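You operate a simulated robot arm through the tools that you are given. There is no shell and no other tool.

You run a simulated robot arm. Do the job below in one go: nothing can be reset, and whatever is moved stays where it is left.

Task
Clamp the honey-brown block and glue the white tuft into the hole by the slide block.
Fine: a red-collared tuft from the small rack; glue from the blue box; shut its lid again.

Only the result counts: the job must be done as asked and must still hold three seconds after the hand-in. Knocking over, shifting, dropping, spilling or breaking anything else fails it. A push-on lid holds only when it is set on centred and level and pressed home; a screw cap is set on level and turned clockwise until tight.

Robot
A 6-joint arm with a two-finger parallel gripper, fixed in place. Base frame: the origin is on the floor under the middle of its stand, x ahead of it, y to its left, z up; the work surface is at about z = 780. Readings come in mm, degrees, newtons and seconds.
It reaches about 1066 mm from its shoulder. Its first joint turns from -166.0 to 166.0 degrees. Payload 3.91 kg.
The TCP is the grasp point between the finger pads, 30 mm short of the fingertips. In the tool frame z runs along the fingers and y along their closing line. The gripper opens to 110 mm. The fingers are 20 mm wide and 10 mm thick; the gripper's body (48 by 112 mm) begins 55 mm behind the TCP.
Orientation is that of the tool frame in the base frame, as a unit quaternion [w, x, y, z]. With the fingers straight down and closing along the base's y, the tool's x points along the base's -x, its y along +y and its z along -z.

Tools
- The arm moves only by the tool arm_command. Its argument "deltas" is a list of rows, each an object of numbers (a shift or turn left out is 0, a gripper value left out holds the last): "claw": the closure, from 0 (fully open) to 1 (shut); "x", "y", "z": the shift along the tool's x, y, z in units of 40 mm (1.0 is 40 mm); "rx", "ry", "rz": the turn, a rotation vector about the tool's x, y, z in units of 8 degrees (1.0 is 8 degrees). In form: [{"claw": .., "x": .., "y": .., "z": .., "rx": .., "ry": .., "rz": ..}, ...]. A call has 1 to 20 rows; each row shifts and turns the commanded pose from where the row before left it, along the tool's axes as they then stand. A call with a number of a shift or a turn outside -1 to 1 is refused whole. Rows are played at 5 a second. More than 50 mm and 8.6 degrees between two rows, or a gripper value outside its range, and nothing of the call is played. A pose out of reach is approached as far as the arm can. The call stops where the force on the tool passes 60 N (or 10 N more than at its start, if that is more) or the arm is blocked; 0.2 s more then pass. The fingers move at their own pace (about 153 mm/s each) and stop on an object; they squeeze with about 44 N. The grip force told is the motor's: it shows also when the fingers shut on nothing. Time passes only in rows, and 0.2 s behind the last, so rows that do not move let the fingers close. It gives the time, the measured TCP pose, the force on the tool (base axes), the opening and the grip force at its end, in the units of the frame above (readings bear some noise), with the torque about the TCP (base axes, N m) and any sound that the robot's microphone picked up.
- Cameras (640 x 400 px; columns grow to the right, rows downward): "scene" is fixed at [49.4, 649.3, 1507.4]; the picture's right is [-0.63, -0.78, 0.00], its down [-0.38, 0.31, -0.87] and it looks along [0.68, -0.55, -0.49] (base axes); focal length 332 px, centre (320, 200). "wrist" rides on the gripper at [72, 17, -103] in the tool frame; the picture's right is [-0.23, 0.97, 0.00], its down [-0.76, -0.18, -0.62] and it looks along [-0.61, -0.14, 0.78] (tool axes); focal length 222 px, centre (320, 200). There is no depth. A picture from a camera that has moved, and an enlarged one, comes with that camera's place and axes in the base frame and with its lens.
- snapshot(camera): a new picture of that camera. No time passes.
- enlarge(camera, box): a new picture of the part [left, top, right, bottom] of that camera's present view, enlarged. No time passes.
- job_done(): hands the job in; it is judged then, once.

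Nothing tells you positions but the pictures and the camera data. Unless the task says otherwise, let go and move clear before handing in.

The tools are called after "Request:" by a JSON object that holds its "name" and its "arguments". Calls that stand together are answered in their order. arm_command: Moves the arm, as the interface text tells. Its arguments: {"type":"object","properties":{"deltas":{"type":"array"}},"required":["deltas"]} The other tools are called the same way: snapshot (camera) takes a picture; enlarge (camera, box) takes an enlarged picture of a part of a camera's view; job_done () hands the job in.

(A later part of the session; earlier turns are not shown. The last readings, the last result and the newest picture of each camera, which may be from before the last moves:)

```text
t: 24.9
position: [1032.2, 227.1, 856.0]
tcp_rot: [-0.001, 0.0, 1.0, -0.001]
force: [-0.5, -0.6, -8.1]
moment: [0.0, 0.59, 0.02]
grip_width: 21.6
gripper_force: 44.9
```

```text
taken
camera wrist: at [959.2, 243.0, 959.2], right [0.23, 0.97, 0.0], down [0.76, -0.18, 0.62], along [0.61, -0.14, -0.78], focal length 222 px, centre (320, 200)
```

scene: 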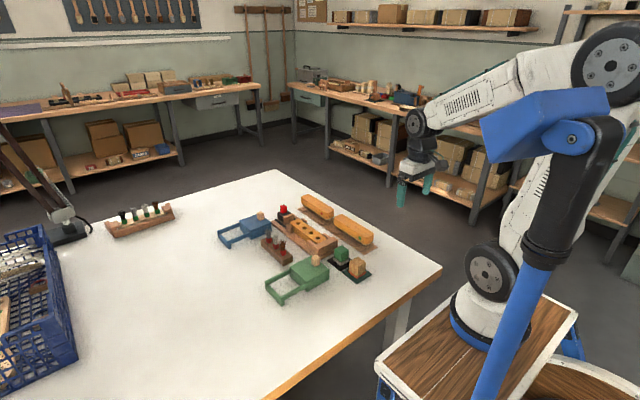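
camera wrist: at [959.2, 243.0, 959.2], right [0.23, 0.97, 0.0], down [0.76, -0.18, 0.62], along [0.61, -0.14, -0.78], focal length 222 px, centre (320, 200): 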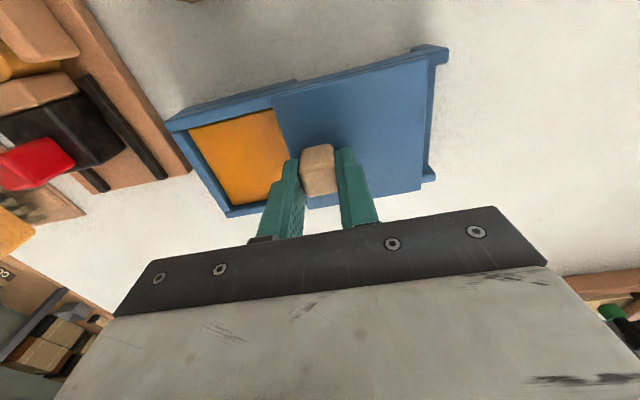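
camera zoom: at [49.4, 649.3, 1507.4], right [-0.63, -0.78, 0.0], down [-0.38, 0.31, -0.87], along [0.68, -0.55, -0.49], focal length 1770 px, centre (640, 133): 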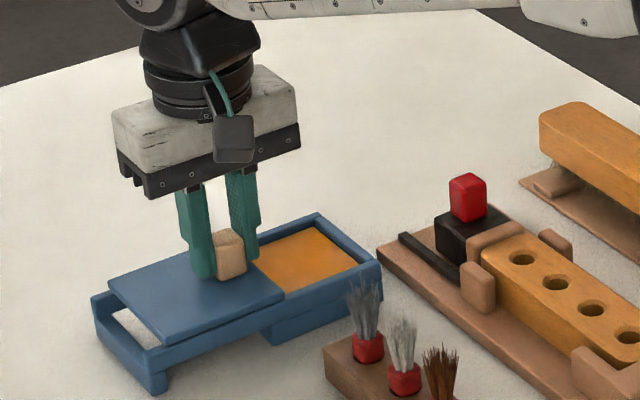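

The glue is exposed in the blue box. I'll release the knob, rise, and go to look at the small rack with the white tuft.

Request:
{"name": "arm_command", "arguments": {"deltas": [{"claw": 0.6}, {}, {"z": -0.4}, {"z": -0.8}, {"z": -0.8}, {"x": 0.9, "y": -0.3}, {"x": 0.9, "y": -0.3}, {"x": 0.9, "y": -0.3}, {"x": 0.9, "y": -0.3}, {}]}}

Request:
{"name": "snapshot", "arguments": {"camera": "wrist"}}

Request:
{"name": "enlarge", "arguments": {"camera": "scene", "box": [200, 175, 320, 250]}}

Request:
{"name": "enlarge", "arguments": {"camera": "wrist", "box": [240, 0, 400, 100]}}

```text
t: 27.1
position: [888.1, 178.8, 936.1]
tcp_rot: [-0.001, 0.0, 1.0, 0.0]
force: [1.1, 0.2, 0.3]
moment: [-0.02, 0.03, 0.03]
grip_width: 44.0
gripper_force: 0.0
```

```text
taken
camera wrist: at [815.6, 194.5, 1039.8], right [0.23, 0.97, 0.0], down [0.76, -0.18, 0.62], along [0.61, -0.14, -0.78], focal length 222 px, centre (320, 200)
```

wrist: 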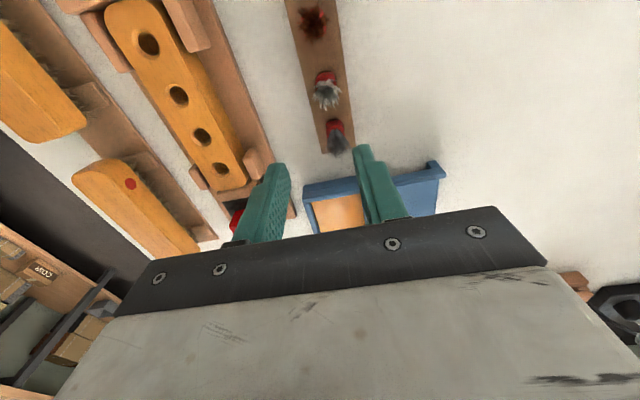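

```text
5.33 times, centred on (260, 212) of scene
camera zoom: at [49.4, 649.3, 1507.4], right [-0.63, -0.78, 0.0], down [-0.38, 0.31, -0.87], along [0.68, -0.55, -0.49], focal length 1770 px, centre (640, 133)
```

zoom: 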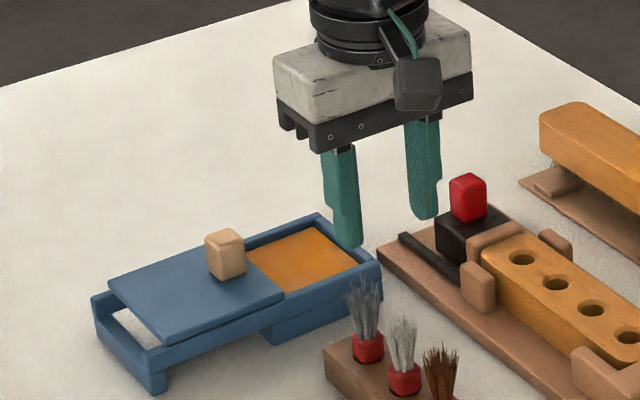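

```text
4.00 times, centred on (320, 50) of wrist
camera zoom: at [815.6, 194.5, 1039.8], right [0.23, 0.97, 0.0], down [0.76, -0.18, 0.62], along [0.61, -0.14, -0.78], focal length 888 px, centre (320, 800)
```

zoom: 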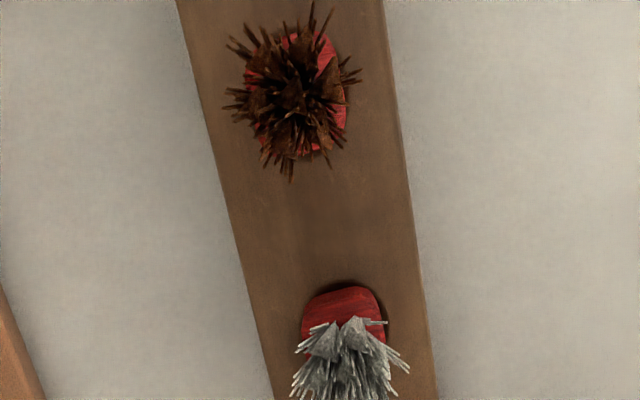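

Request:
{"name": "arm_command", "arguments": {"deltas": [{"x": -0.6, "z": 0.3}, {"x": -0.5, "z": 0.3}, {}]}}

Request:
{"name": "snapshot", "arguments": {"camera": "wrist"}}

Request:
{"name": "enlarge", "arguments": {"camera": "wrist", "box": [240, 0, 400, 100]}}

```text
t: 27.9
position: [931.8, 179.4, 911.7]
tcp_rot: [0.0, -0.001, 1.0, 0.0]
force: [0.1, 0.6, -0.2]
moment: [-0.02, -0.01, 0.02]
grip_width: 44.2
gripper_force: 0.1
```

```text
taken
camera wrist: at [859.5, 194.8, 1015.2], right [0.23, 0.97, 0.0], down [0.76, -0.18, 0.62], along [0.61, -0.14, -0.78], focal length 222 px, centre (320, 200)
```

wrist: 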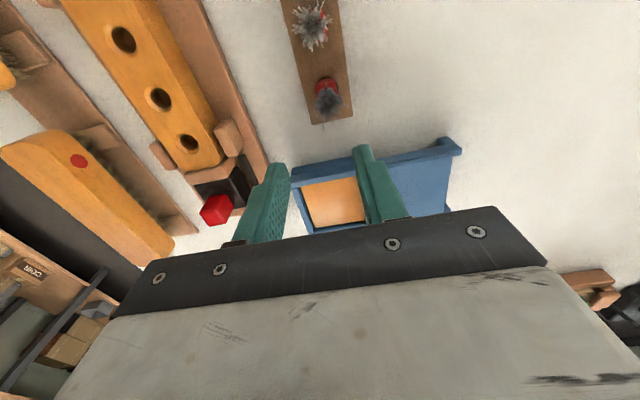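

```text
4.00 times, centred on (320, 50) of wrist
camera zoom: at [859.5, 194.8, 1015.2], right [0.23, 0.97, 0.0], down [0.76, -0.18, 0.62], along [0.61, -0.14, -0.78], focal length 888 px, centre (320, 800)
```

zoom: 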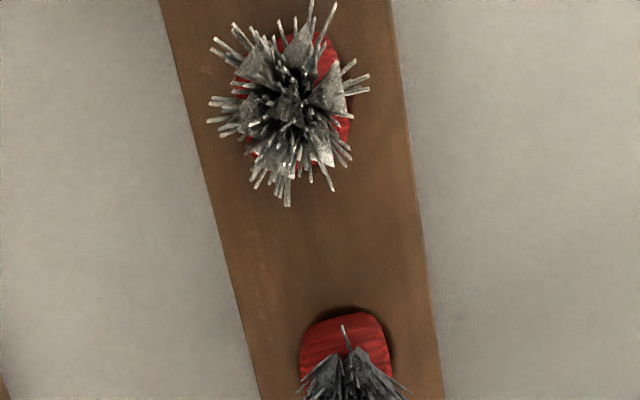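

The white tuft, in the middle of the rack, is near (860, 190). I need its height precisely, so I'll take zoomed views from two positions.

Request:
{"name": "enlarge", "arguments": {"camera": "wrist", "box": [260, 0, 388, 80]}}

Request:
{"name": "enlarge", "arguments": {"camera": "wrist", "box": [260, 60, 388, 140]}}

Request:
{"name": "arm_command", "arguments": {"deltas": [{"y": -0.9, "z": 0.2}, {"y": -0.9, "z": 0.2}, {"y": -0.5, "z": 0.2}, {}]}}

Request:
{"name": "snapshot", "arguments": {"camera": "wrist"}}

Request:
{"name": "enlarge", "arguments": {"camera": "wrist", "box": [400, 0, 528, 80]}}

Request:
{"name": "enlarge", "arguments": {"camera": "wrist", "box": [400, 60, 528, 140]}}

```text
5.00 times, centred on (324, 40) of wrist
camera zoom: at [859.5, 194.8, 1015.2], right [0.23, 0.97, 0.0], down [0.76, -0.18, 0.62], along [0.61, -0.14, -0.78], focal length 1111 px, centre (300, 1000)
```

zoom: 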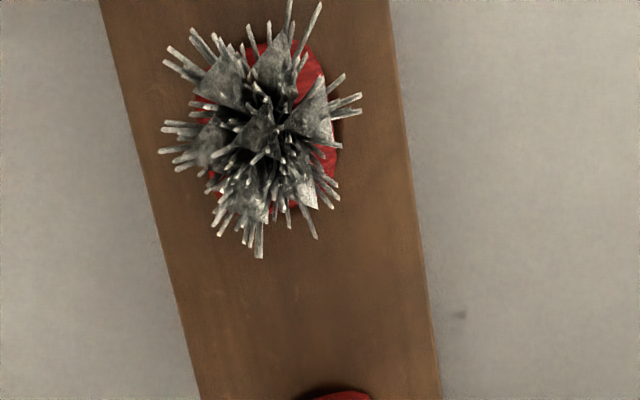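

```text
5.00 times, centred on (324, 100) of wrist
camera zoom: at [859.5, 194.8, 1015.2], right [0.23, 0.97, 0.0], down [0.76, -0.18, 0.62], along [0.61, -0.14, -0.78], focal length 1111 px, centre (300, 700)
```

zoom: 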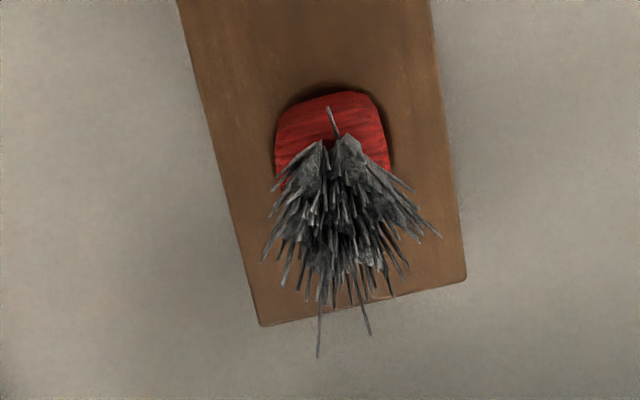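

```text
t: 28.9
position: [930.2, 87.9, 887.5]
tcp_rot: [0.0, 0.0, 1.0, 0.0]
force: [0.2, -0.1, 0.9]
moment: [-0.04, 0.03, -0.01]
grip_width: 44.1
gripper_force: 0.1
```

```text
taken
camera wrist: at [858.9, 103.3, 990.4], right [0.23, 0.97, 0.0], down [0.76, -0.18, 0.62], along [0.61, -0.14, -0.78], focal length 222 px, centre (320, 200)
```

wrist: 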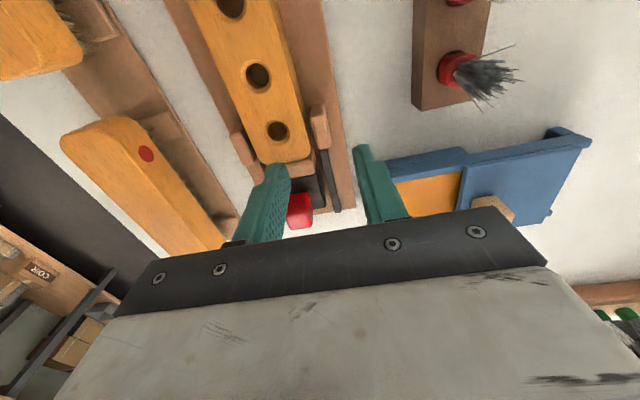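

```text
5.00 times, centred on (464, 40) of wrist
camera zoom: at [858.9, 103.3, 990.4], right [0.23, 0.97, 0.0], down [0.76, -0.18, 0.62], along [0.61, -0.14, -0.78], focal length 1111 px, centre (-400, 1000)
```

zoom: 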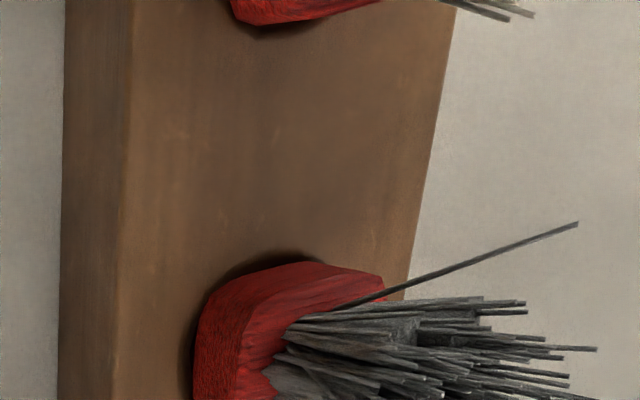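

```text
5.00 times, centred on (464, 100) of wrist
camera zoom: at [858.9, 103.3, 990.4], right [0.23, 0.97, 0.0], down [0.76, -0.18, 0.62], along [0.61, -0.14, -0.78], focal length 1111 px, centre (-400, 700)
```

zoom: 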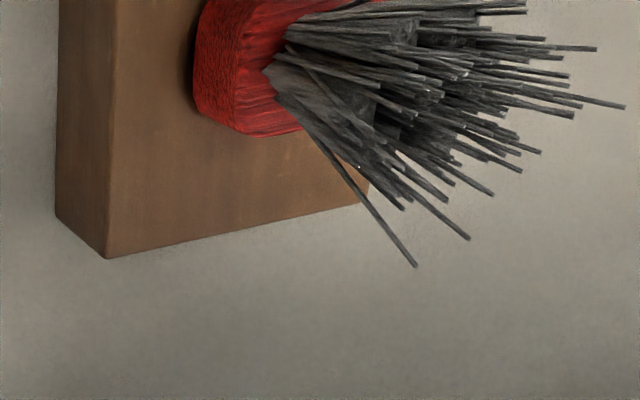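

The rack top is at z of about 805. The collars are about 17.5 mm in diameter and span z 805–819, and the white tuft is at (860, 190). I'll move above it and verify.

Request:
{"name": "arm_command", "arguments": {"deltas": [{"z": -0.9}, {"x": 0.587, "y": 0.863}, {"x": 0.587, "y": 0.863}, {"x": 0.587, "y": 0.863}, {}]}}

Request:
{"name": "snapshot", "arguments": {"camera": "wrist"}}

Request:
{"name": "enlarge", "arguments": {"camera": "wrist", "box": [240, 80, 400, 180]}}

Request:
{"name": "enlarge", "arguments": {"camera": "scene", "box": [210, 185, 330, 260]}}

```text
t: 30.1
position: [861.8, 188.6, 924.5]
tcp_rot: [-0.001, 0.0, 1.0, 0.0]
force: [0.3, 0.2, -0.1]
moment: [-0.01, 0.04, -0.02]
grip_width: 43.8
gripper_force: 0.2
```

```text
taken
camera wrist: at [789.3, 206.0, 1028.2], right [0.23, 0.97, 0.0], down [0.76, -0.18, 0.62], along [0.61, -0.14, -0.78], focal length 222 px, centre (320, 200)
```

wrist: 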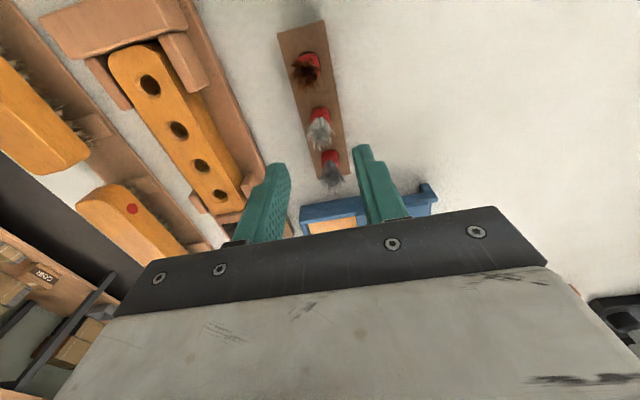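

```text
4.00 times, centred on (320, 130) of wrist
camera zoom: at [789.3, 206.0, 1028.2], right [0.23, 0.97, 0.0], down [0.76, -0.18, 0.62], along [0.61, -0.14, -0.78], focal length 888 px, centre (320, 480)
```

zoom: 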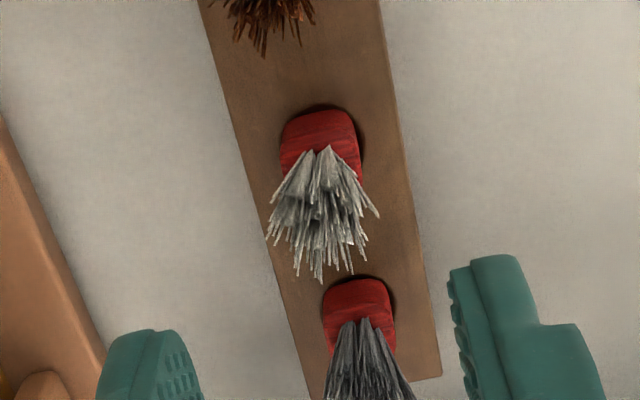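

```text
5.33 times, centred on (270, 222) of scene
camera zoom: at [49.4, 649.3, 1507.4], right [-0.63, -0.78, 0.0], down [-0.38, 0.31, -0.87], along [0.68, -0.55, -0.49], focal length 1770 px, centre (587, 80)
```

zoom: 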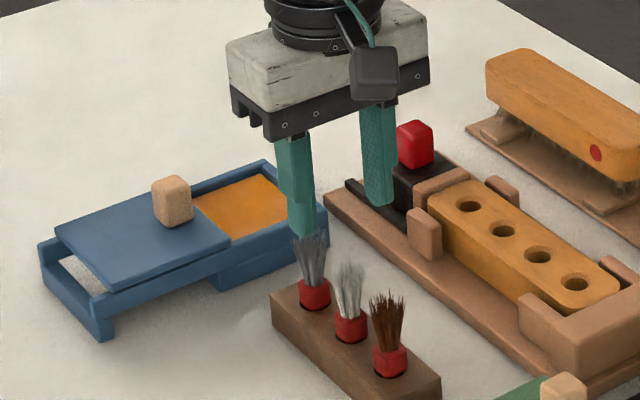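

Alignment is good. I'll descend astride the white tuft.

Request:
{"name": "arm_command", "arguments": {"deltas": [{"z": 0.7}, {"z": 0.7}, {"z": 0.5}, {"z": 0.22}, {}]}}

Request:
{"name": "snapshot", "arguments": {"camera": "wrist"}}

Request:
{"name": "enlarge", "arguments": {"camera": "scene", "box": [230, 210, 310, 260]}}

Request:
{"name": "enlarge", "arguments": {"camera": "wrist", "box": [240, 120, 400, 220]}}

```text
t: 31.3
position: [860.1, 191.2, 839.3]
tcp_rot: [-0.001, 0.0, 1.0, 0.0]
force: [-0.4, -0.6, -0.2]
moment: [0.01, -0.03, 0.04]
grip_width: 43.9
gripper_force: 0.0
```

```text
taken
camera wrist: at [789.0, 206.3, 943.1], right [0.23, 0.97, 0.0], down [0.76, -0.18, 0.62], along [0.61, -0.14, -0.78], focal length 222 px, centre (320, 200)
```

wrist: 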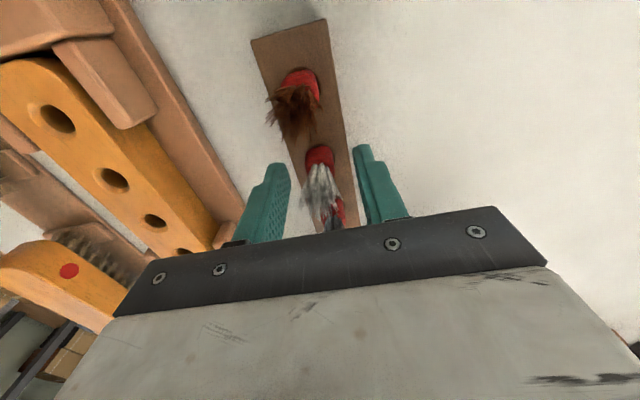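

```text
8.00 times, centred on (270, 235) of scene
camera zoom: at [49.4, 649.3, 1507.4], right [-0.63, -0.78, 0.0], down [-0.38, 0.31, -0.87], along [0.68, -0.55, -0.49], focal length 2655 px, centre (720, -80)
```

zoom: 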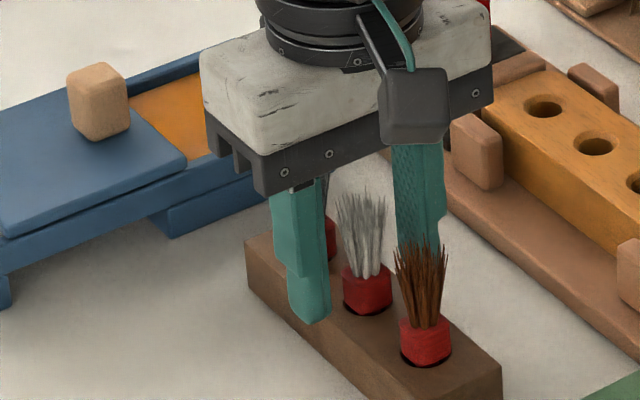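

```text
4.00 times, centred on (320, 170) of wrist
camera zoom: at [789.0, 206.3, 943.1], right [0.23, 0.97, 0.0], down [0.76, -0.18, 0.62], along [0.61, -0.14, -0.78], focal length 888 px, centre (320, 320)
```

zoom: 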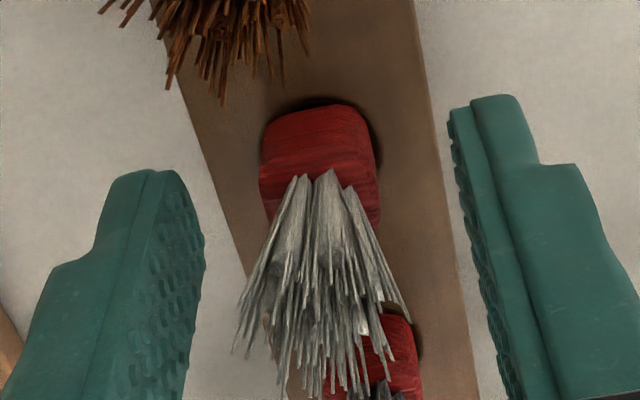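

Request:
{"name": "arm_command", "arguments": {"deltas": [{"z": 0.05}, {"claw": 0.75}, {"claw": 0.82}, {"claw": 1.0}, {}, {}]}}

Request:
{"name": "enlarge", "arguments": {"camera": "wrist", "box": [240, 120, 400, 220]}}

Request:
{"name": "enlarge", "arguments": {"camera": "scene", "box": [230, 210, 310, 260]}}

```text
t: 32.7
position: [861.1, 190.0, 838.2]
tcp_rot: [0.0, 0.0, 1.0, 0.0]
force: [-0.4, -0.8, 0.8]
moment: [-0.02, -0.05, -0.02]
grip_width: 16.1
gripper_force: 43.1
```

```text
4.00 times, centred on (320, 170) of wrist
camera zoom: at [789.0, 206.4, 941.1], right [0.23, 0.97, 0.0], down [0.76, -0.18, 0.62], along [0.61, -0.14, -0.78], focal length 888 px, centre (320, 320)
```

zoom: 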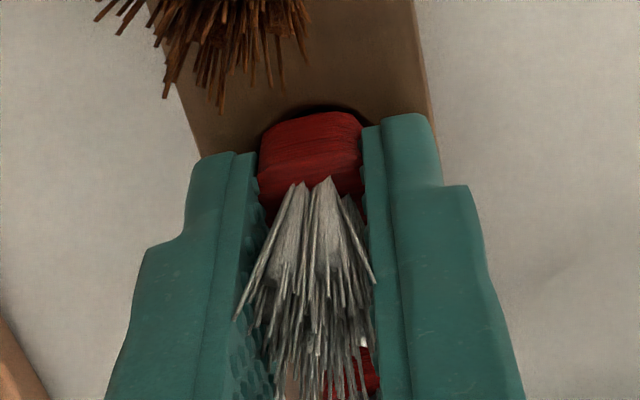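

```text
8.00 times, centred on (270, 235) of scene
camera zoom: at [49.4, 649.3, 1507.4], right [-0.63, -0.78, 0.0], down [-0.38, 0.31, -0.87], along [0.68, -0.55, -0.49], focal length 2655 px, centre (720, -80)
```

zoom: 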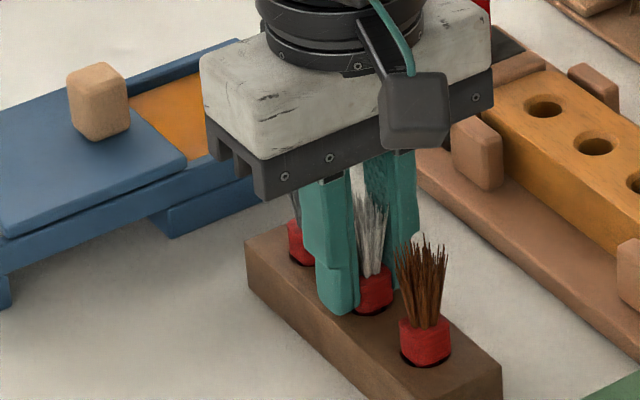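

The collar is gripped at 16.1 mm. I'll lift it straight up and check what sits below it.

Request:
{"name": "arm_command", "arguments": {"deltas": [{"z": -0.2}, {"z": -0.4}, {"z": -0.6}, {"z": -0.8}, {}]}}

Request:
{"name": "enlarge", "arguments": {"camera": "wrist", "box": [240, 120, 400, 220]}}

Request:
{"name": "enlarge", "arguments": {"camera": "scene", "box": [230, 190, 330, 252]}}

```text
t: 33.9
position: [861.5, 188.6, 917.7]
tcp_rot: [-0.001, 0.0, 1.0, 0.0]
force: [-0.5, 0.2, 0.3]
moment: [0.03, 0.04, -0.02]
grip_width: 15.8
gripper_force: 43.5
```

```text
4.00 times, centred on (320, 170) of wrist
camera zoom: at [788.8, 205.7, 1021.4], right [0.23, 0.97, 0.0], down [0.76, -0.18, 0.62], along [0.61, -0.14, -0.78], focal length 888 px, centre (320, 320)
```

zoom: 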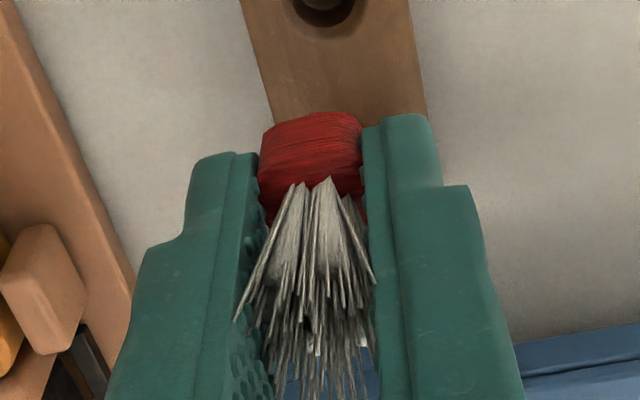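

```text
6.40 times, centred on (280, 221) of scene
camera zoom: at [49.4, 649.3, 1507.4], right [-0.63, -0.78, 0.0], down [-0.38, 0.31, -0.87], along [0.68, -0.55, -0.49], focal length 2124 px, centre (576, 66)
```

zoom: 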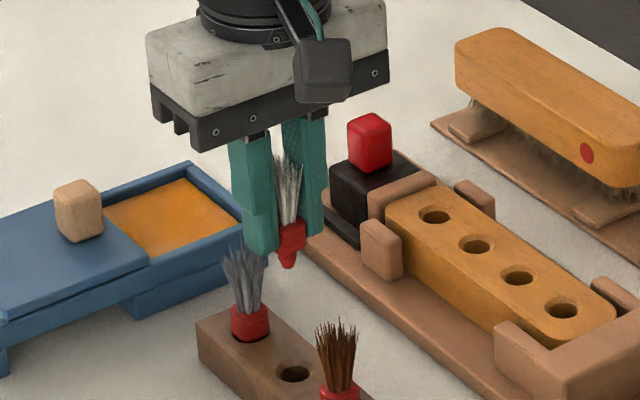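

Request:
{"name": "enlarge", "arguments": {"camera": "scene", "box": [258, 205, 298, 235]}}

Request:
{"name": "enlarge", "arguments": {"camera": "wrist", "box": [290, 130, 350, 180]}}

```text
13.33 times, centred on (278, 220) of scene
camera zoom: at [49.4, 649.3, 1507.4], right [-0.63, -0.78, 0.0], down [-0.38, 0.31, -0.87], along [0.68, -0.55, -0.49], focal length 4426 px, centre (880, -67)
```

zoom: 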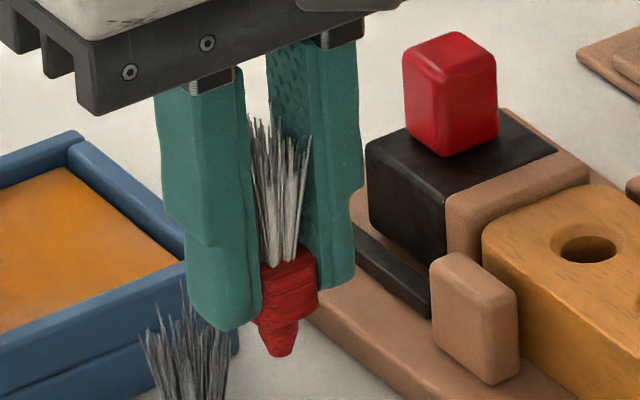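

```text
8.00 times, centred on (320, 155) of wrist
camera zoom: at [788.8, 205.7, 1021.4], right [0.23, 0.97, 0.0], down [0.76, -0.18, 0.62], along [0.61, -0.14, -0.78], focal length 1777 px, centre (320, 560)
```

zoom: 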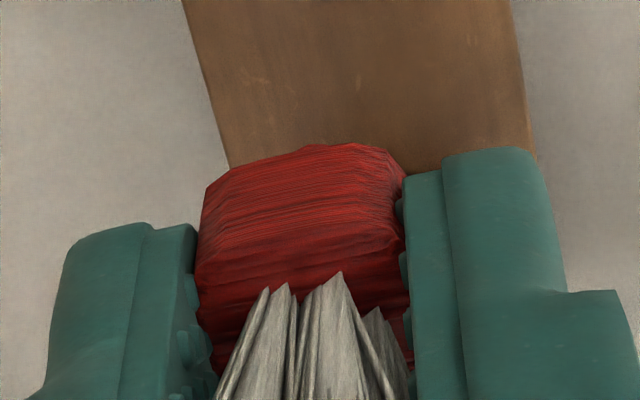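

The tuft has a red collar with a tapered shank below it, ending about 21 mm below the fingertips. Before gluing I'll fly over the block to measure hole 1 closely.

Request:
{"name": "arm_command", "arguments": {"deltas": [{"z": -0.4}, {"x": -0.75, "y": -0.9}, {"x": -0.75, "y": -0.9}, {"x": -0.75, "y": -0.9}, {"x": -0.75, "y": -0.9}, {}]}}

Request:
{"name": "snapshot", "arguments": {"camera": "wrist"}}

Request:
{"name": "enlarge", "arguments": {"camera": "wrist", "box": [280, 0, 360, 50]}}

```text
t: 35.3
position: [979.5, 46.5, 933.9]
tcp_rot: [0.0, 0.0, 1.0, 0.0]
force: [0.2, -0.3, -0.5]
moment: [0.0, -0.02, 0.0]
grip_width: 15.9
gripper_force: 43.9
```

```text
taken
camera wrist: at [908.8, 62.5, 1036.6], right [0.23, 0.97, 0.0], down [0.76, -0.18, 0.62], along [0.61, -0.14, -0.78], focal length 222 px, centre (320, 200)
```

wrist: 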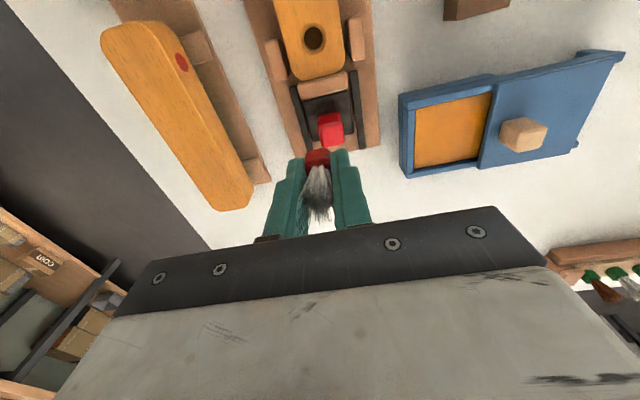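

```text
8.00 times, centred on (320, 25) of wrist
camera zoom: at [908.8, 62.5, 1036.6], right [0.23, 0.97, 0.0], down [0.76, -0.18, 0.62], along [0.61, -0.14, -0.78], focal length 1777 px, centre (320, 1600)
```

zoom: 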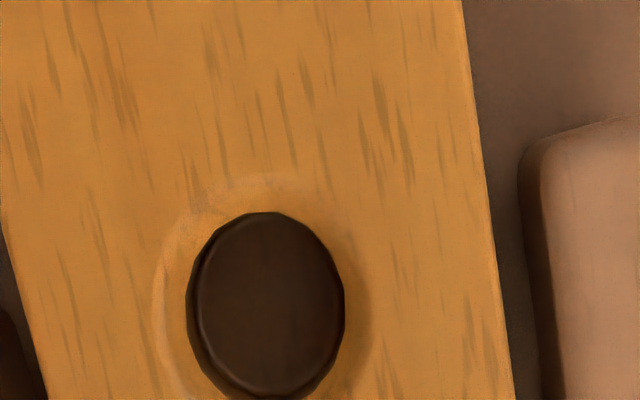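

Hole 1 is at (916.6, 55.1), about 15 mm across with a countersink, and the shank fits in it while the collar seats on the rim. Next I'll check the glue level in the blue box.

Request:
{"name": "enlarge", "arguments": {"camera": "wrist", "box": [390, 60, 518, 180]}}

Request:
{"name": "enlarge", "arguments": {"camera": "scene", "box": [205, 205, 275, 250]}}

```text
3.33 times, centred on (454, 120) of wrist
camera zoom: at [908.8, 62.5, 1036.6], right [0.23, 0.97, 0.0], down [0.76, -0.18, 0.62], along [0.61, -0.14, -0.78], focal length 740 px, centre (-127, 467)
```

zoom: 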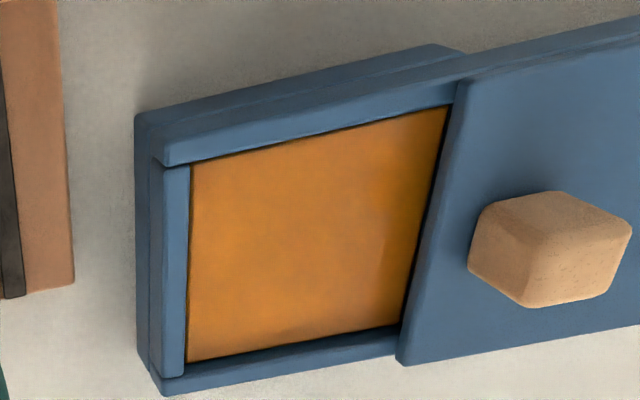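

```text
8.89 times, centred on (240, 228) of scene
camera zoom: at [49.4, 649.3, 1507.4], right [-0.63, -0.78, 0.0], down [-0.38, 0.31, -0.87], along [0.68, -0.55, -0.49], focal length 2950 px, centre (1031, -44)
```

zoom: 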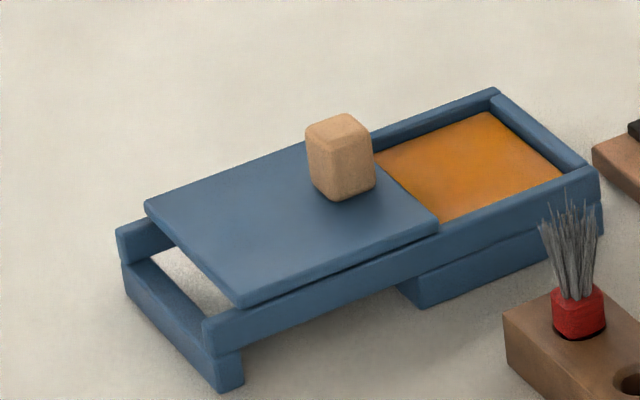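

The glue area spans about x 998–1069 and y 141–205. I'll move the tuft over its middle, near (1033, 168), and then dip slowly.

Request:
{"name": "arm_command", "arguments": {"deltas": [{"x": -0.33, "y": 0.77}, {"x": -0.33, "y": 0.77}, {"x": -0.33, "y": 0.77}, {"x": -0.33, "y": 0.77}, {"z": 0.6}, {"z": 0.4}, {}]}}

Request:
{"name": "snapshot", "arguments": {"camera": "wrist"}}

Request:
{"name": "enlarge", "arguments": {"camera": "scene", "box": [210, 185, 306, 245]}}

```text
t: 36.9
position: [1033.5, 169.7, 894.4]
tcp_rot: [-0.001, 0.0, 1.0, -0.001]
force: [-0.6, 0.4, 0.8]
moment: [0.0, -0.04, 0.01]
grip_width: 15.8
gripper_force: 44.0
```

```text
taken
camera wrist: at [961.5, 186.1, 996.4], right [0.23, 0.97, 0.0], down [0.76, -0.18, 0.62], along [0.61, -0.14, -0.78], focal length 222 px, centre (320, 200)
```

wrist: 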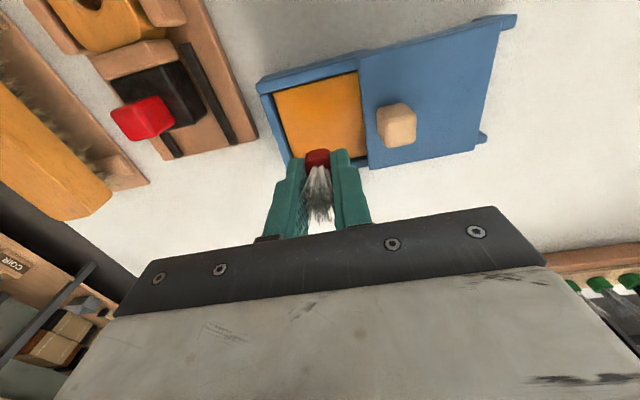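

```text
6.67 times, centred on (258, 215) of scene
camera zoom: at [49.4, 649.3, 1507.4], right [-0.63, -0.78, 0.0], down [-0.38, 0.31, -0.87], along [0.68, -0.55, -0.49], focal length 2213 px, centre (733, 100)
```

zoom: 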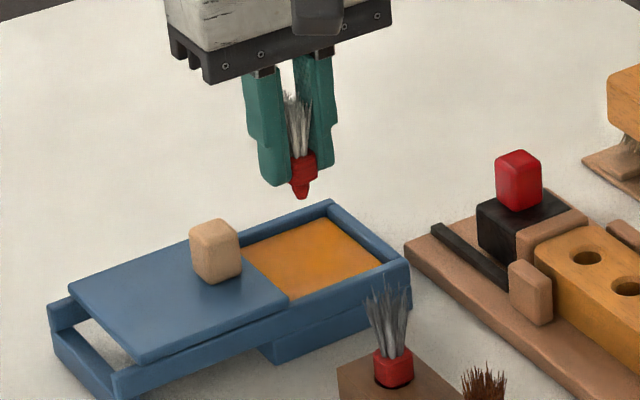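

Request:
{"name": "arm_command", "arguments": {"deltas": [{"z": 0.4}, {"z": 0.3}, {"z": 0.15}, {"z": 0.1}, {}]}}

Request:
{"name": "enlarge", "arguments": {"camera": "scene", "box": [230, 200, 278, 230]}}

```text
t: 38.1
position: [1033.0, 169.1, 854.6]
tcp_rot: [0.0, 0.0, 1.0, 0.0]
force: [-0.1, 0.3, 0.2]
moment: [0.05, 0.02, 0.03]
grip_width: 15.8
gripper_force: 44.2
```

```text
13.33 times, centred on (254, 215) of scene
camera zoom: at [49.4, 649.3, 1507.4], right [-0.63, -0.78, 0.0], down [-0.38, 0.31, -0.87], along [0.68, -0.55, -0.49], focal length 4426 px, centre (1200, 0)
```

zoom: 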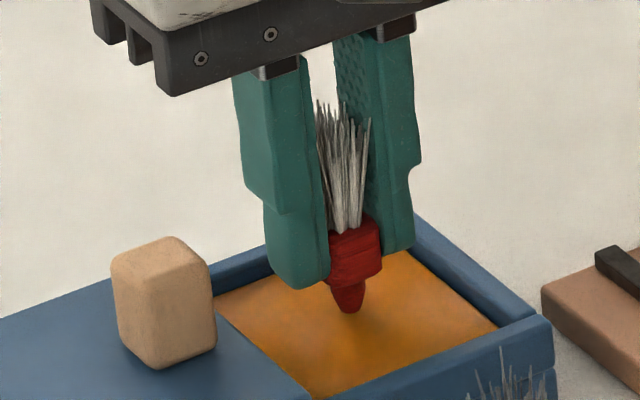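

Request:
{"name": "arm_command", "arguments": {"deltas": [{"z": 0.08}, {"z": 0.08}, {"z": 0.05}, {}]}}

Request:
{"name": "enlarge", "arguments": {"camera": "scene", "box": [230, 200, 278, 230]}}

Request:
{"name": "enlarge", "arguments": {"camera": "wrist", "box": [260, 60, 420, 200]}}

```text
t: 39.1
position: [1033.7, 169.5, 850.2]
tcp_rot: [0.003, 0.0, 1.0, 0.002]
force: [3.1, 1.5, 38.8]
moment: [0.06, -0.08, -0.02]
grip_width: 16.0
gripper_force: 43.8
```

```text
13.33 times, centred on (254, 215) of scene
camera zoom: at [49.4, 649.3, 1507.4], right [-0.63, -0.78, 0.0], down [-0.38, 0.31, -0.87], along [0.68, -0.55, -0.49], focal length 4426 px, centre (1200, 0)
```

zoom: 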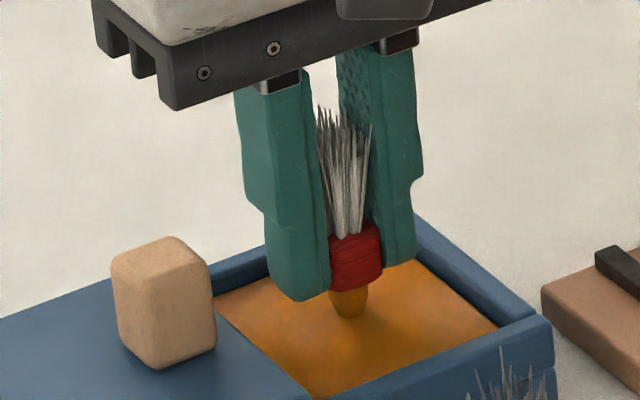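

```text
2.86 times, centred on (340, 130) of wrist
camera zoom: at [960.9, 185.7, 953.5], right [0.23, 0.97, 0.0], down [0.76, -0.18, 0.63], along [0.61, -0.14, -0.78], focal length 635 px, centre (263, 400)
```

zoom: 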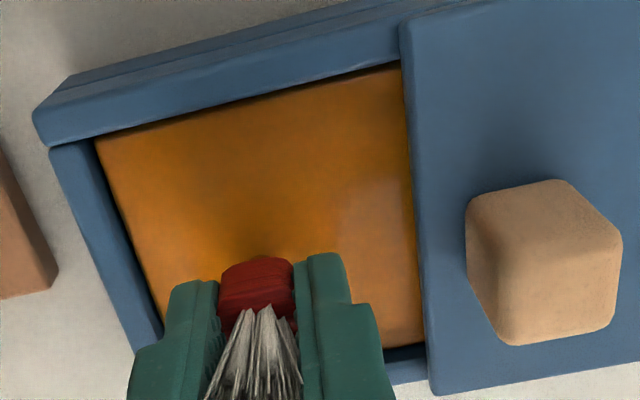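

The shank is now coated with glue, and the box pushed back at 39 N. I'll rise slowly and inspect the tuft.

Request:
{"name": "arm_command", "arguments": {"deltas": [{"z": -0.2}, {"z": -0.3}, {"z": -0.6}, {"z": -0.8}, {"z": -0.3}, {}]}}

Request:
{"name": "enlarge", "arguments": {"camera": "scene", "box": [230, 180, 278, 210]}}

Request:
{"name": "enlarge", "arguments": {"camera": "wrist", "box": [240, 100, 400, 200]}}

```text
t: 40.5
position: [1034.4, 168.8, 935.4]
tcp_rot: [-0.001, 0.0, 1.0, 0.001]
force: [0.5, -0.8, -0.1]
moment: [0.01, -0.01, -0.02]
grip_width: 15.9
gripper_force: 44.4
```

```text
13.33 times, centred on (254, 195) of scene
camera zoom: at [49.4, 649.3, 1507.4], right [-0.63, -0.78, 0.0], down [-0.38, 0.31, -0.87], along [0.68, -0.55, -0.49], focal length 4426 px, centre (1200, 267)
```

zoom: 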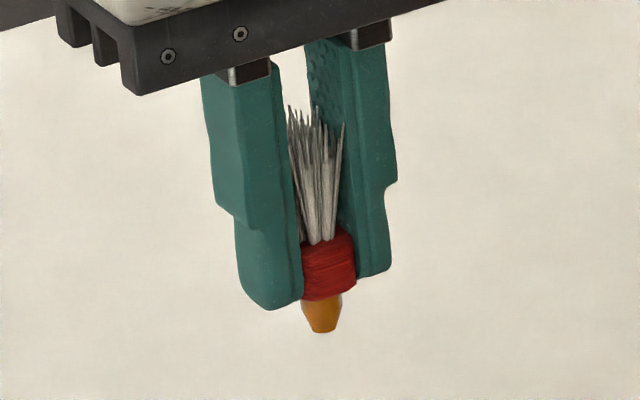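

```text
4.00 times, centred on (320, 150) of wrist
camera zoom: at [961.6, 185.5, 1037.8], right [0.23, 0.97, 0.0], down [0.76, -0.18, 0.62], along [0.61, -0.14, -0.78], focal length 888 px, centre (320, 400)
```

zoom: 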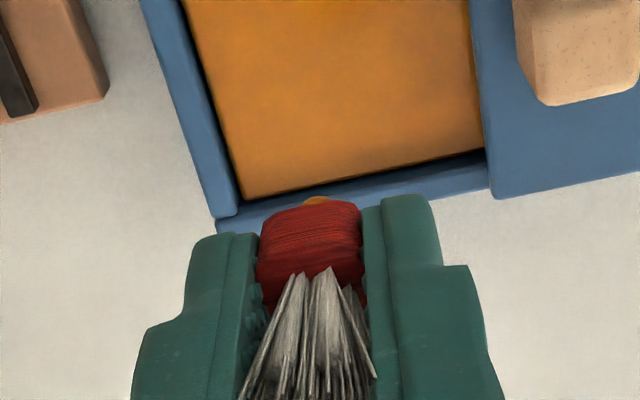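

The tuft is upright with its shank fully coated. I'll move it above hole 1 at (916.6, 55.1) and verify.

Request:
{"name": "arm_command", "arguments": {"deltas": [{"x": 0.731, "y": -0.709}, {"x": 0.731, "y": -0.709}, {"x": 0.731, "y": -0.709}, {"x": 0.731, "y": -0.709}, {"z": 0.5}, {}]}}

Request:
{"name": "snapshot", "arguments": {"camera": "wrist"}}

Request:
{"name": "enlarge", "arguments": {"camera": "wrist", "box": [250, 80, 410, 180]}}

Request:
{"name": "enlarge", "arguments": {"camera": "scene", "box": [265, 190, 329, 230]}}

```text
t: 41.9
position: [915.4, 53.9, 914.6]
tcp_rot: [-0.001, 0.001, 1.0, 0.0]
force: [0.2, -0.4, 0.3]
moment: [-0.01, 0.0, -0.01]
grip_width: 15.9
gripper_force: 43.7
```

```text
taken
camera wrist: at [844.3, 70.9, 1017.9], right [0.23, 0.97, 0.0], down [0.76, -0.18, 0.62], along [0.61, -0.14, -0.78], focal length 222 px, centre (320, 200)
```

wrist: 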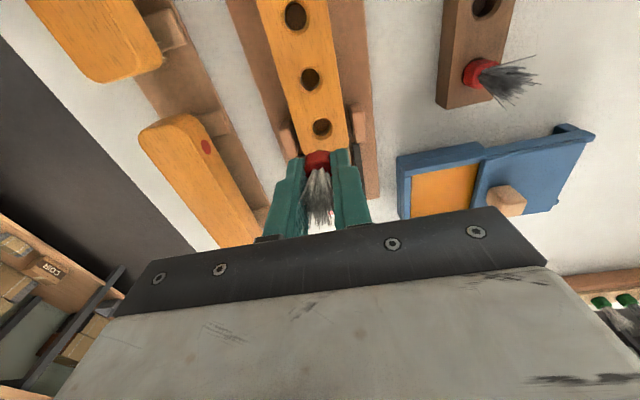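

```text
4.00 times, centred on (330, 130) of wrist
camera zoom: at [844.3, 70.9, 1017.9], right [0.23, 0.97, 0.0], down [0.76, -0.18, 0.62], along [0.61, -0.14, -0.78], focal length 888 px, centre (280, 480)
```

zoom: 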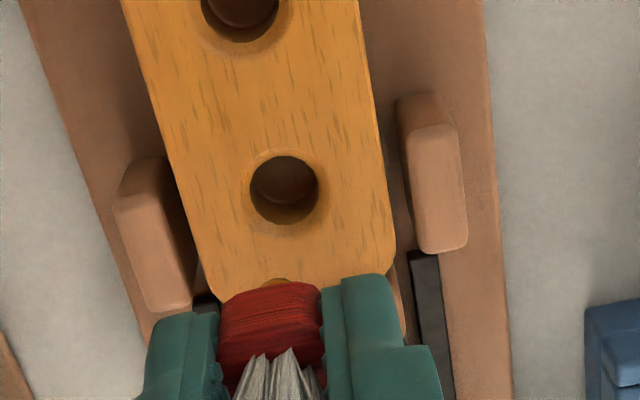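

```text
10.00 times, centred on (297, 210) of scene
camera zoom: at [49.4, 649.3, 1507.4], right [-0.63, -0.78, 0.0], down [-0.38, 0.31, -0.87], along [0.68, -0.55, -0.49], focal length 3319 px, centre (550, 100)
```

zoom: 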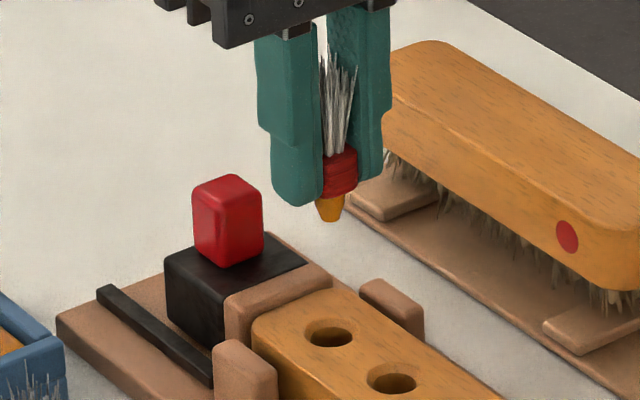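

The shank tip is within about 1 mm of hole 1. I'll apply a small correction and descend to just above the hole.

Request:
{"name": "arm_command", "arguments": {"deltas": [{"x": -0.0175, "y": 0.0275, "z": 0.4}, {"z": 0.4}, {"z": 0.2}, {}]}}

Request:
{"name": "enlarge", "arguments": {"camera": "wrist", "box": [270, 110, 370, 190]}}

Request:
{"name": "enlarge", "arguments": {"camera": "scene", "box": [275, 200, 323, 230]}}

```text
t: 42.9
position: [918.7, 56.2, 874.7]
tcp_rot: [-0.001, -0.001, 1.0, 0.0]
force: [0.0, 0.3, 0.1]
moment: [0.01, 0.0, -0.03]
grip_width: 16.0
gripper_force: 43.8
```

```text
5.00 times, centred on (320, 150) of wrist
camera zoom: at [845.6, 72.5, 978.1], right [0.23, 0.97, 0.0], down [0.76, -0.18, 0.62], along [0.61, -0.14, -0.78], focal length 1111 px, centre (320, 450)
```

zoom: 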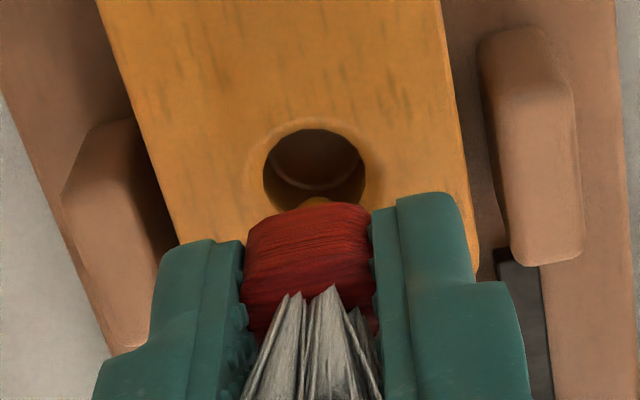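

```text
13.33 times, centred on (299, 215) of scene
camera zoom: at [49.4, 649.3, 1507.4], right [-0.63, -0.78, 0.0], down [-0.38, 0.31, -0.87], along [0.68, -0.55, -0.49], focal length 4426 px, centre (600, 0)
```

zoom: 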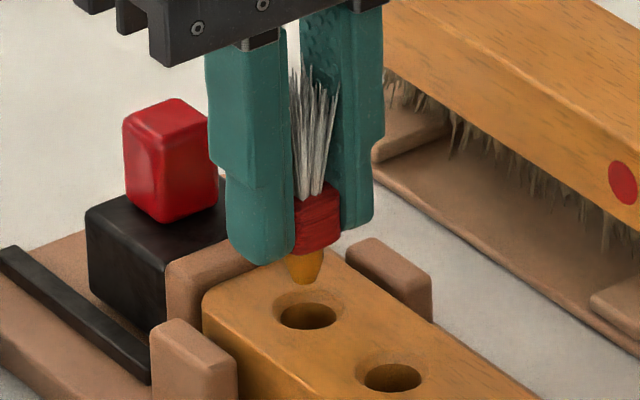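

The alignment looks right, and block top is close to z 818. I'll insert slowly.

Request:
{"name": "arm_command", "arguments": {"deltas": [{"x": 0.02, "y": -0.01, "z": 0.15}, {"z": 0.15}, {"z": 0.1}, {"z": 0.08}, {}]}}

Request:
{"name": "enlarge", "arguments": {"camera": "scene", "box": [275, 200, 323, 230]}}

Request:
{"name": "enlarge", "arguments": {"camera": "wrist", "box": [270, 110, 370, 190]}}

```text
t: 44.1
position: [917.6, 56.2, 856.1]
tcp_rot: [-0.001, 0.0, 1.0, 0.0]
force: [-0.6, 1.0, 0.5]
moment: [-0.01, 0.02, 0.03]
grip_width: 15.7
gripper_force: 43.7
```

```text
13.33 times, centred on (299, 215) of scene
camera zoom: at [49.4, 649.3, 1507.4], right [-0.63, -0.78, 0.0], down [-0.38, 0.31, -0.87], along [0.68, -0.55, -0.49], focal length 4426 px, centre (600, 0)
```

zoom: 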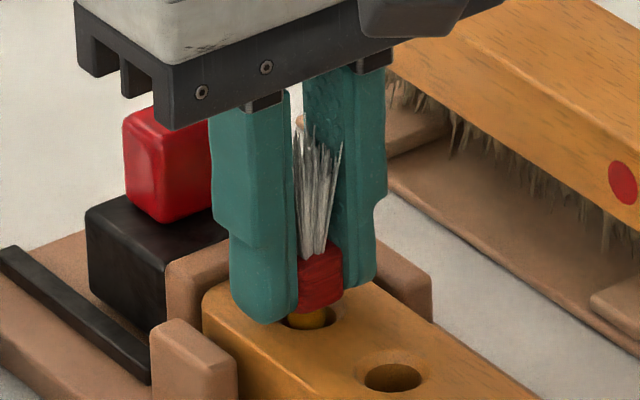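

```text
5.00 times, centred on (320, 150) of wrist
camera zoom: at [845.0, 72.6, 959.1], right [0.23, 0.97, 0.0], down [0.76, -0.18, 0.62], along [0.61, -0.14, -0.78], focal length 1111 px, centre (320, 450)
```

zoom: 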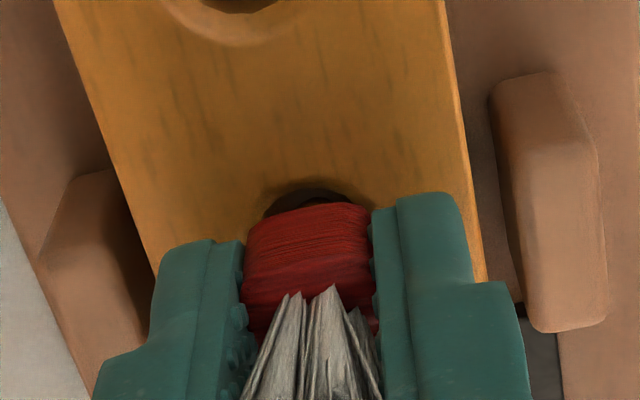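

Request:
{"name": "arm_command", "arguments": {"deltas": [{"z": 0.05}, {"z": 0.05}, {"z": 0.025}, {}]}}

Request:
{"name": "enlarge", "arguments": {"camera": "scene", "box": [275, 200, 323, 230]}}

```text
t: 45.1
position: [917.5, 56.0, 852.2]
tcp_rot: [0.001, 0.001, 1.0, 0.0]
force: [-2.0, -1.1, 28.1]
moment: [-0.02, 0.09, 0.0]
grip_width: 15.9
gripper_force: 43.7
```

```text
13.33 times, centred on (299, 215) of scene
camera zoom: at [49.4, 649.3, 1507.4], right [-0.63, -0.78, 0.0], down [-0.38, 0.31, -0.87], along [0.68, -0.55, -0.49], focal length 4426 px, centre (600, 0)
```

zoom: 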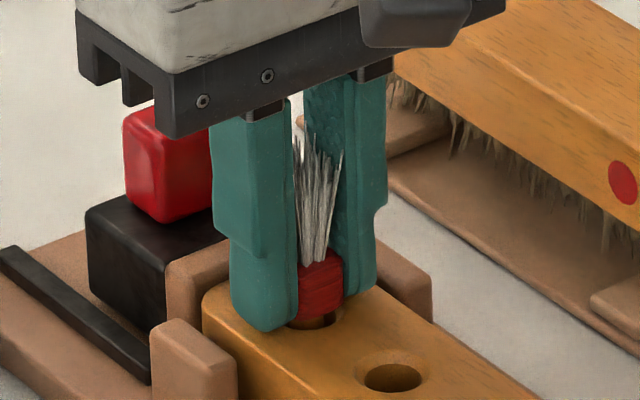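

Request:
{"name": "enlarge", "arguments": {"camera": "wrist", "box": [290, 140, 350, 180]}}

Request:
{"name": "enlarge", "arguments": {"camera": "scene", "box": [290, 215, 310, 229]}}

```text
10.00 times, centred on (320, 160) of wrist
camera zoom: at [844.6, 72.5, 956.3], right [0.23, 0.97, 0.0], down [0.76, -0.18, 0.63], along [0.61, -0.14, -0.78], focal length 2221 px, centre (320, 600)
```

zoom: 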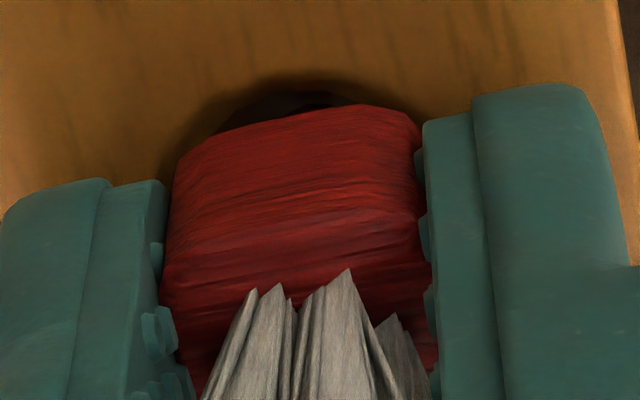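

```text
16.00 times, centred on (300, 222) of scene
camera zoom: at [49.4, 649.3, 1507.4], right [-0.63, -0.78, 0.0], down [-0.38, 0.31, -0.87], along [0.68, -0.55, -0.49], focal length 5311 px, centre (640, -152)
```

zoom: 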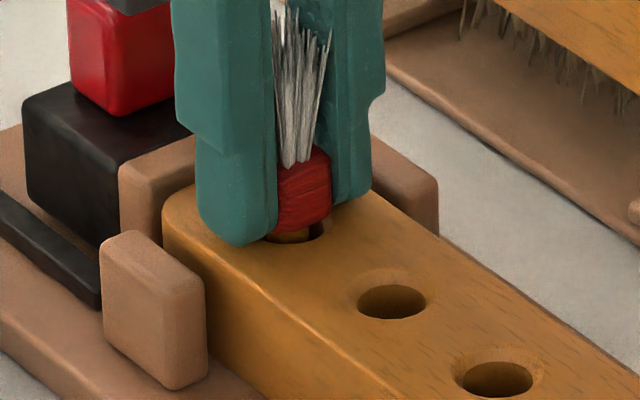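

The shank has bottomed in the roughly 10 mm deep hole. I'll hold the light press for a few seconds so the glue grips before releasing.

Request:
{"name": "arm_command", "arguments": {"deltas": [{}, {}, {}, {}, {}, {}, {}, {}, {}, {}, {}, {}, {}, {}, {}, {}, {}, {}, {}, {}]}}

```text
t: 49.3
position: [917.6, 56.0, 853.1]
tcp_rot: [0.0, 0.0, 1.0, -0.001]
force: [9.7, -0.1, 33.0]
moment: [0.02, -0.25, 0.02]
grip_width: 15.9
gripper_force: 44.3
```

Request:
{"name": "arm_command", "arguments": {"deltas": [{"z": -0.03}, {}]}}

```text
t: 49.9
position: [917.3, 55.4, 852.2]
tcp_rot: [0.0, 0.0, 1.0, 0.0]
force: [15.3, 1.0, 21.3]
moment: [0.06, -0.4, 0.01]
grip_width: 16.0
gripper_force: 43.9
```

Request:
{"name": "arm_command", "arguments": {"deltas": [{"z": -0.02, "x": -0.015}, {}, {}]}}

Request:
{"name": "enlarge", "arguments": {"camera": "scene", "box": [275, 200, 323, 230]}}

Request:
{"name": "enlarge", "arguments": {"camera": "wrist", "box": [270, 110, 370, 190]}}

```text
t: 50.7
position: [916.7, 56.3, 851.4]
tcp_rot: [-0.001, 0.001, 1.0, 0.0]
force: [7.6, 1.9, 7.4]
moment: [0.01, -0.18, 0.02]
grip_width: 15.8
gripper_force: 43.7
```

```text
13.33 times, centred on (299, 215) of scene
camera zoom: at [49.4, 649.3, 1507.4], right [-0.63, -0.78, 0.0], down [-0.38, 0.31, -0.87], along [0.68, -0.55, -0.49], focal length 4426 px, centre (600, 0)
```

zoom: 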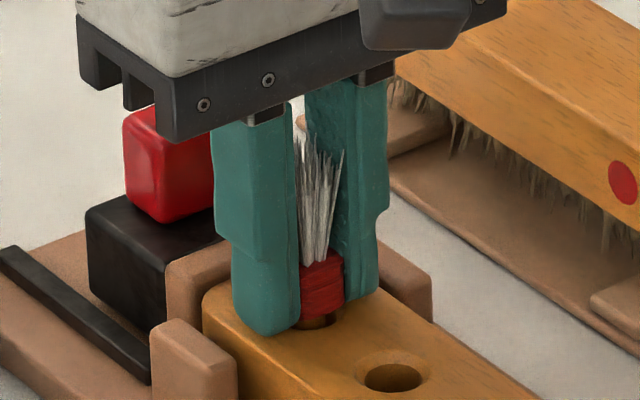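

```text
5.00 times, centred on (320, 150) of wrist
camera zoom: at [844.6, 72.5, 955.5], right [0.23, 0.97, 0.0], down [0.76, -0.18, 0.62], along [0.6, -0.14, -0.78], focal length 1111 px, centre (320, 450)
```

zoom: 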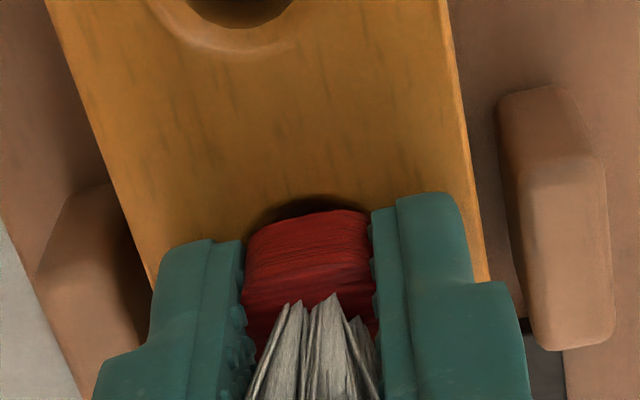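

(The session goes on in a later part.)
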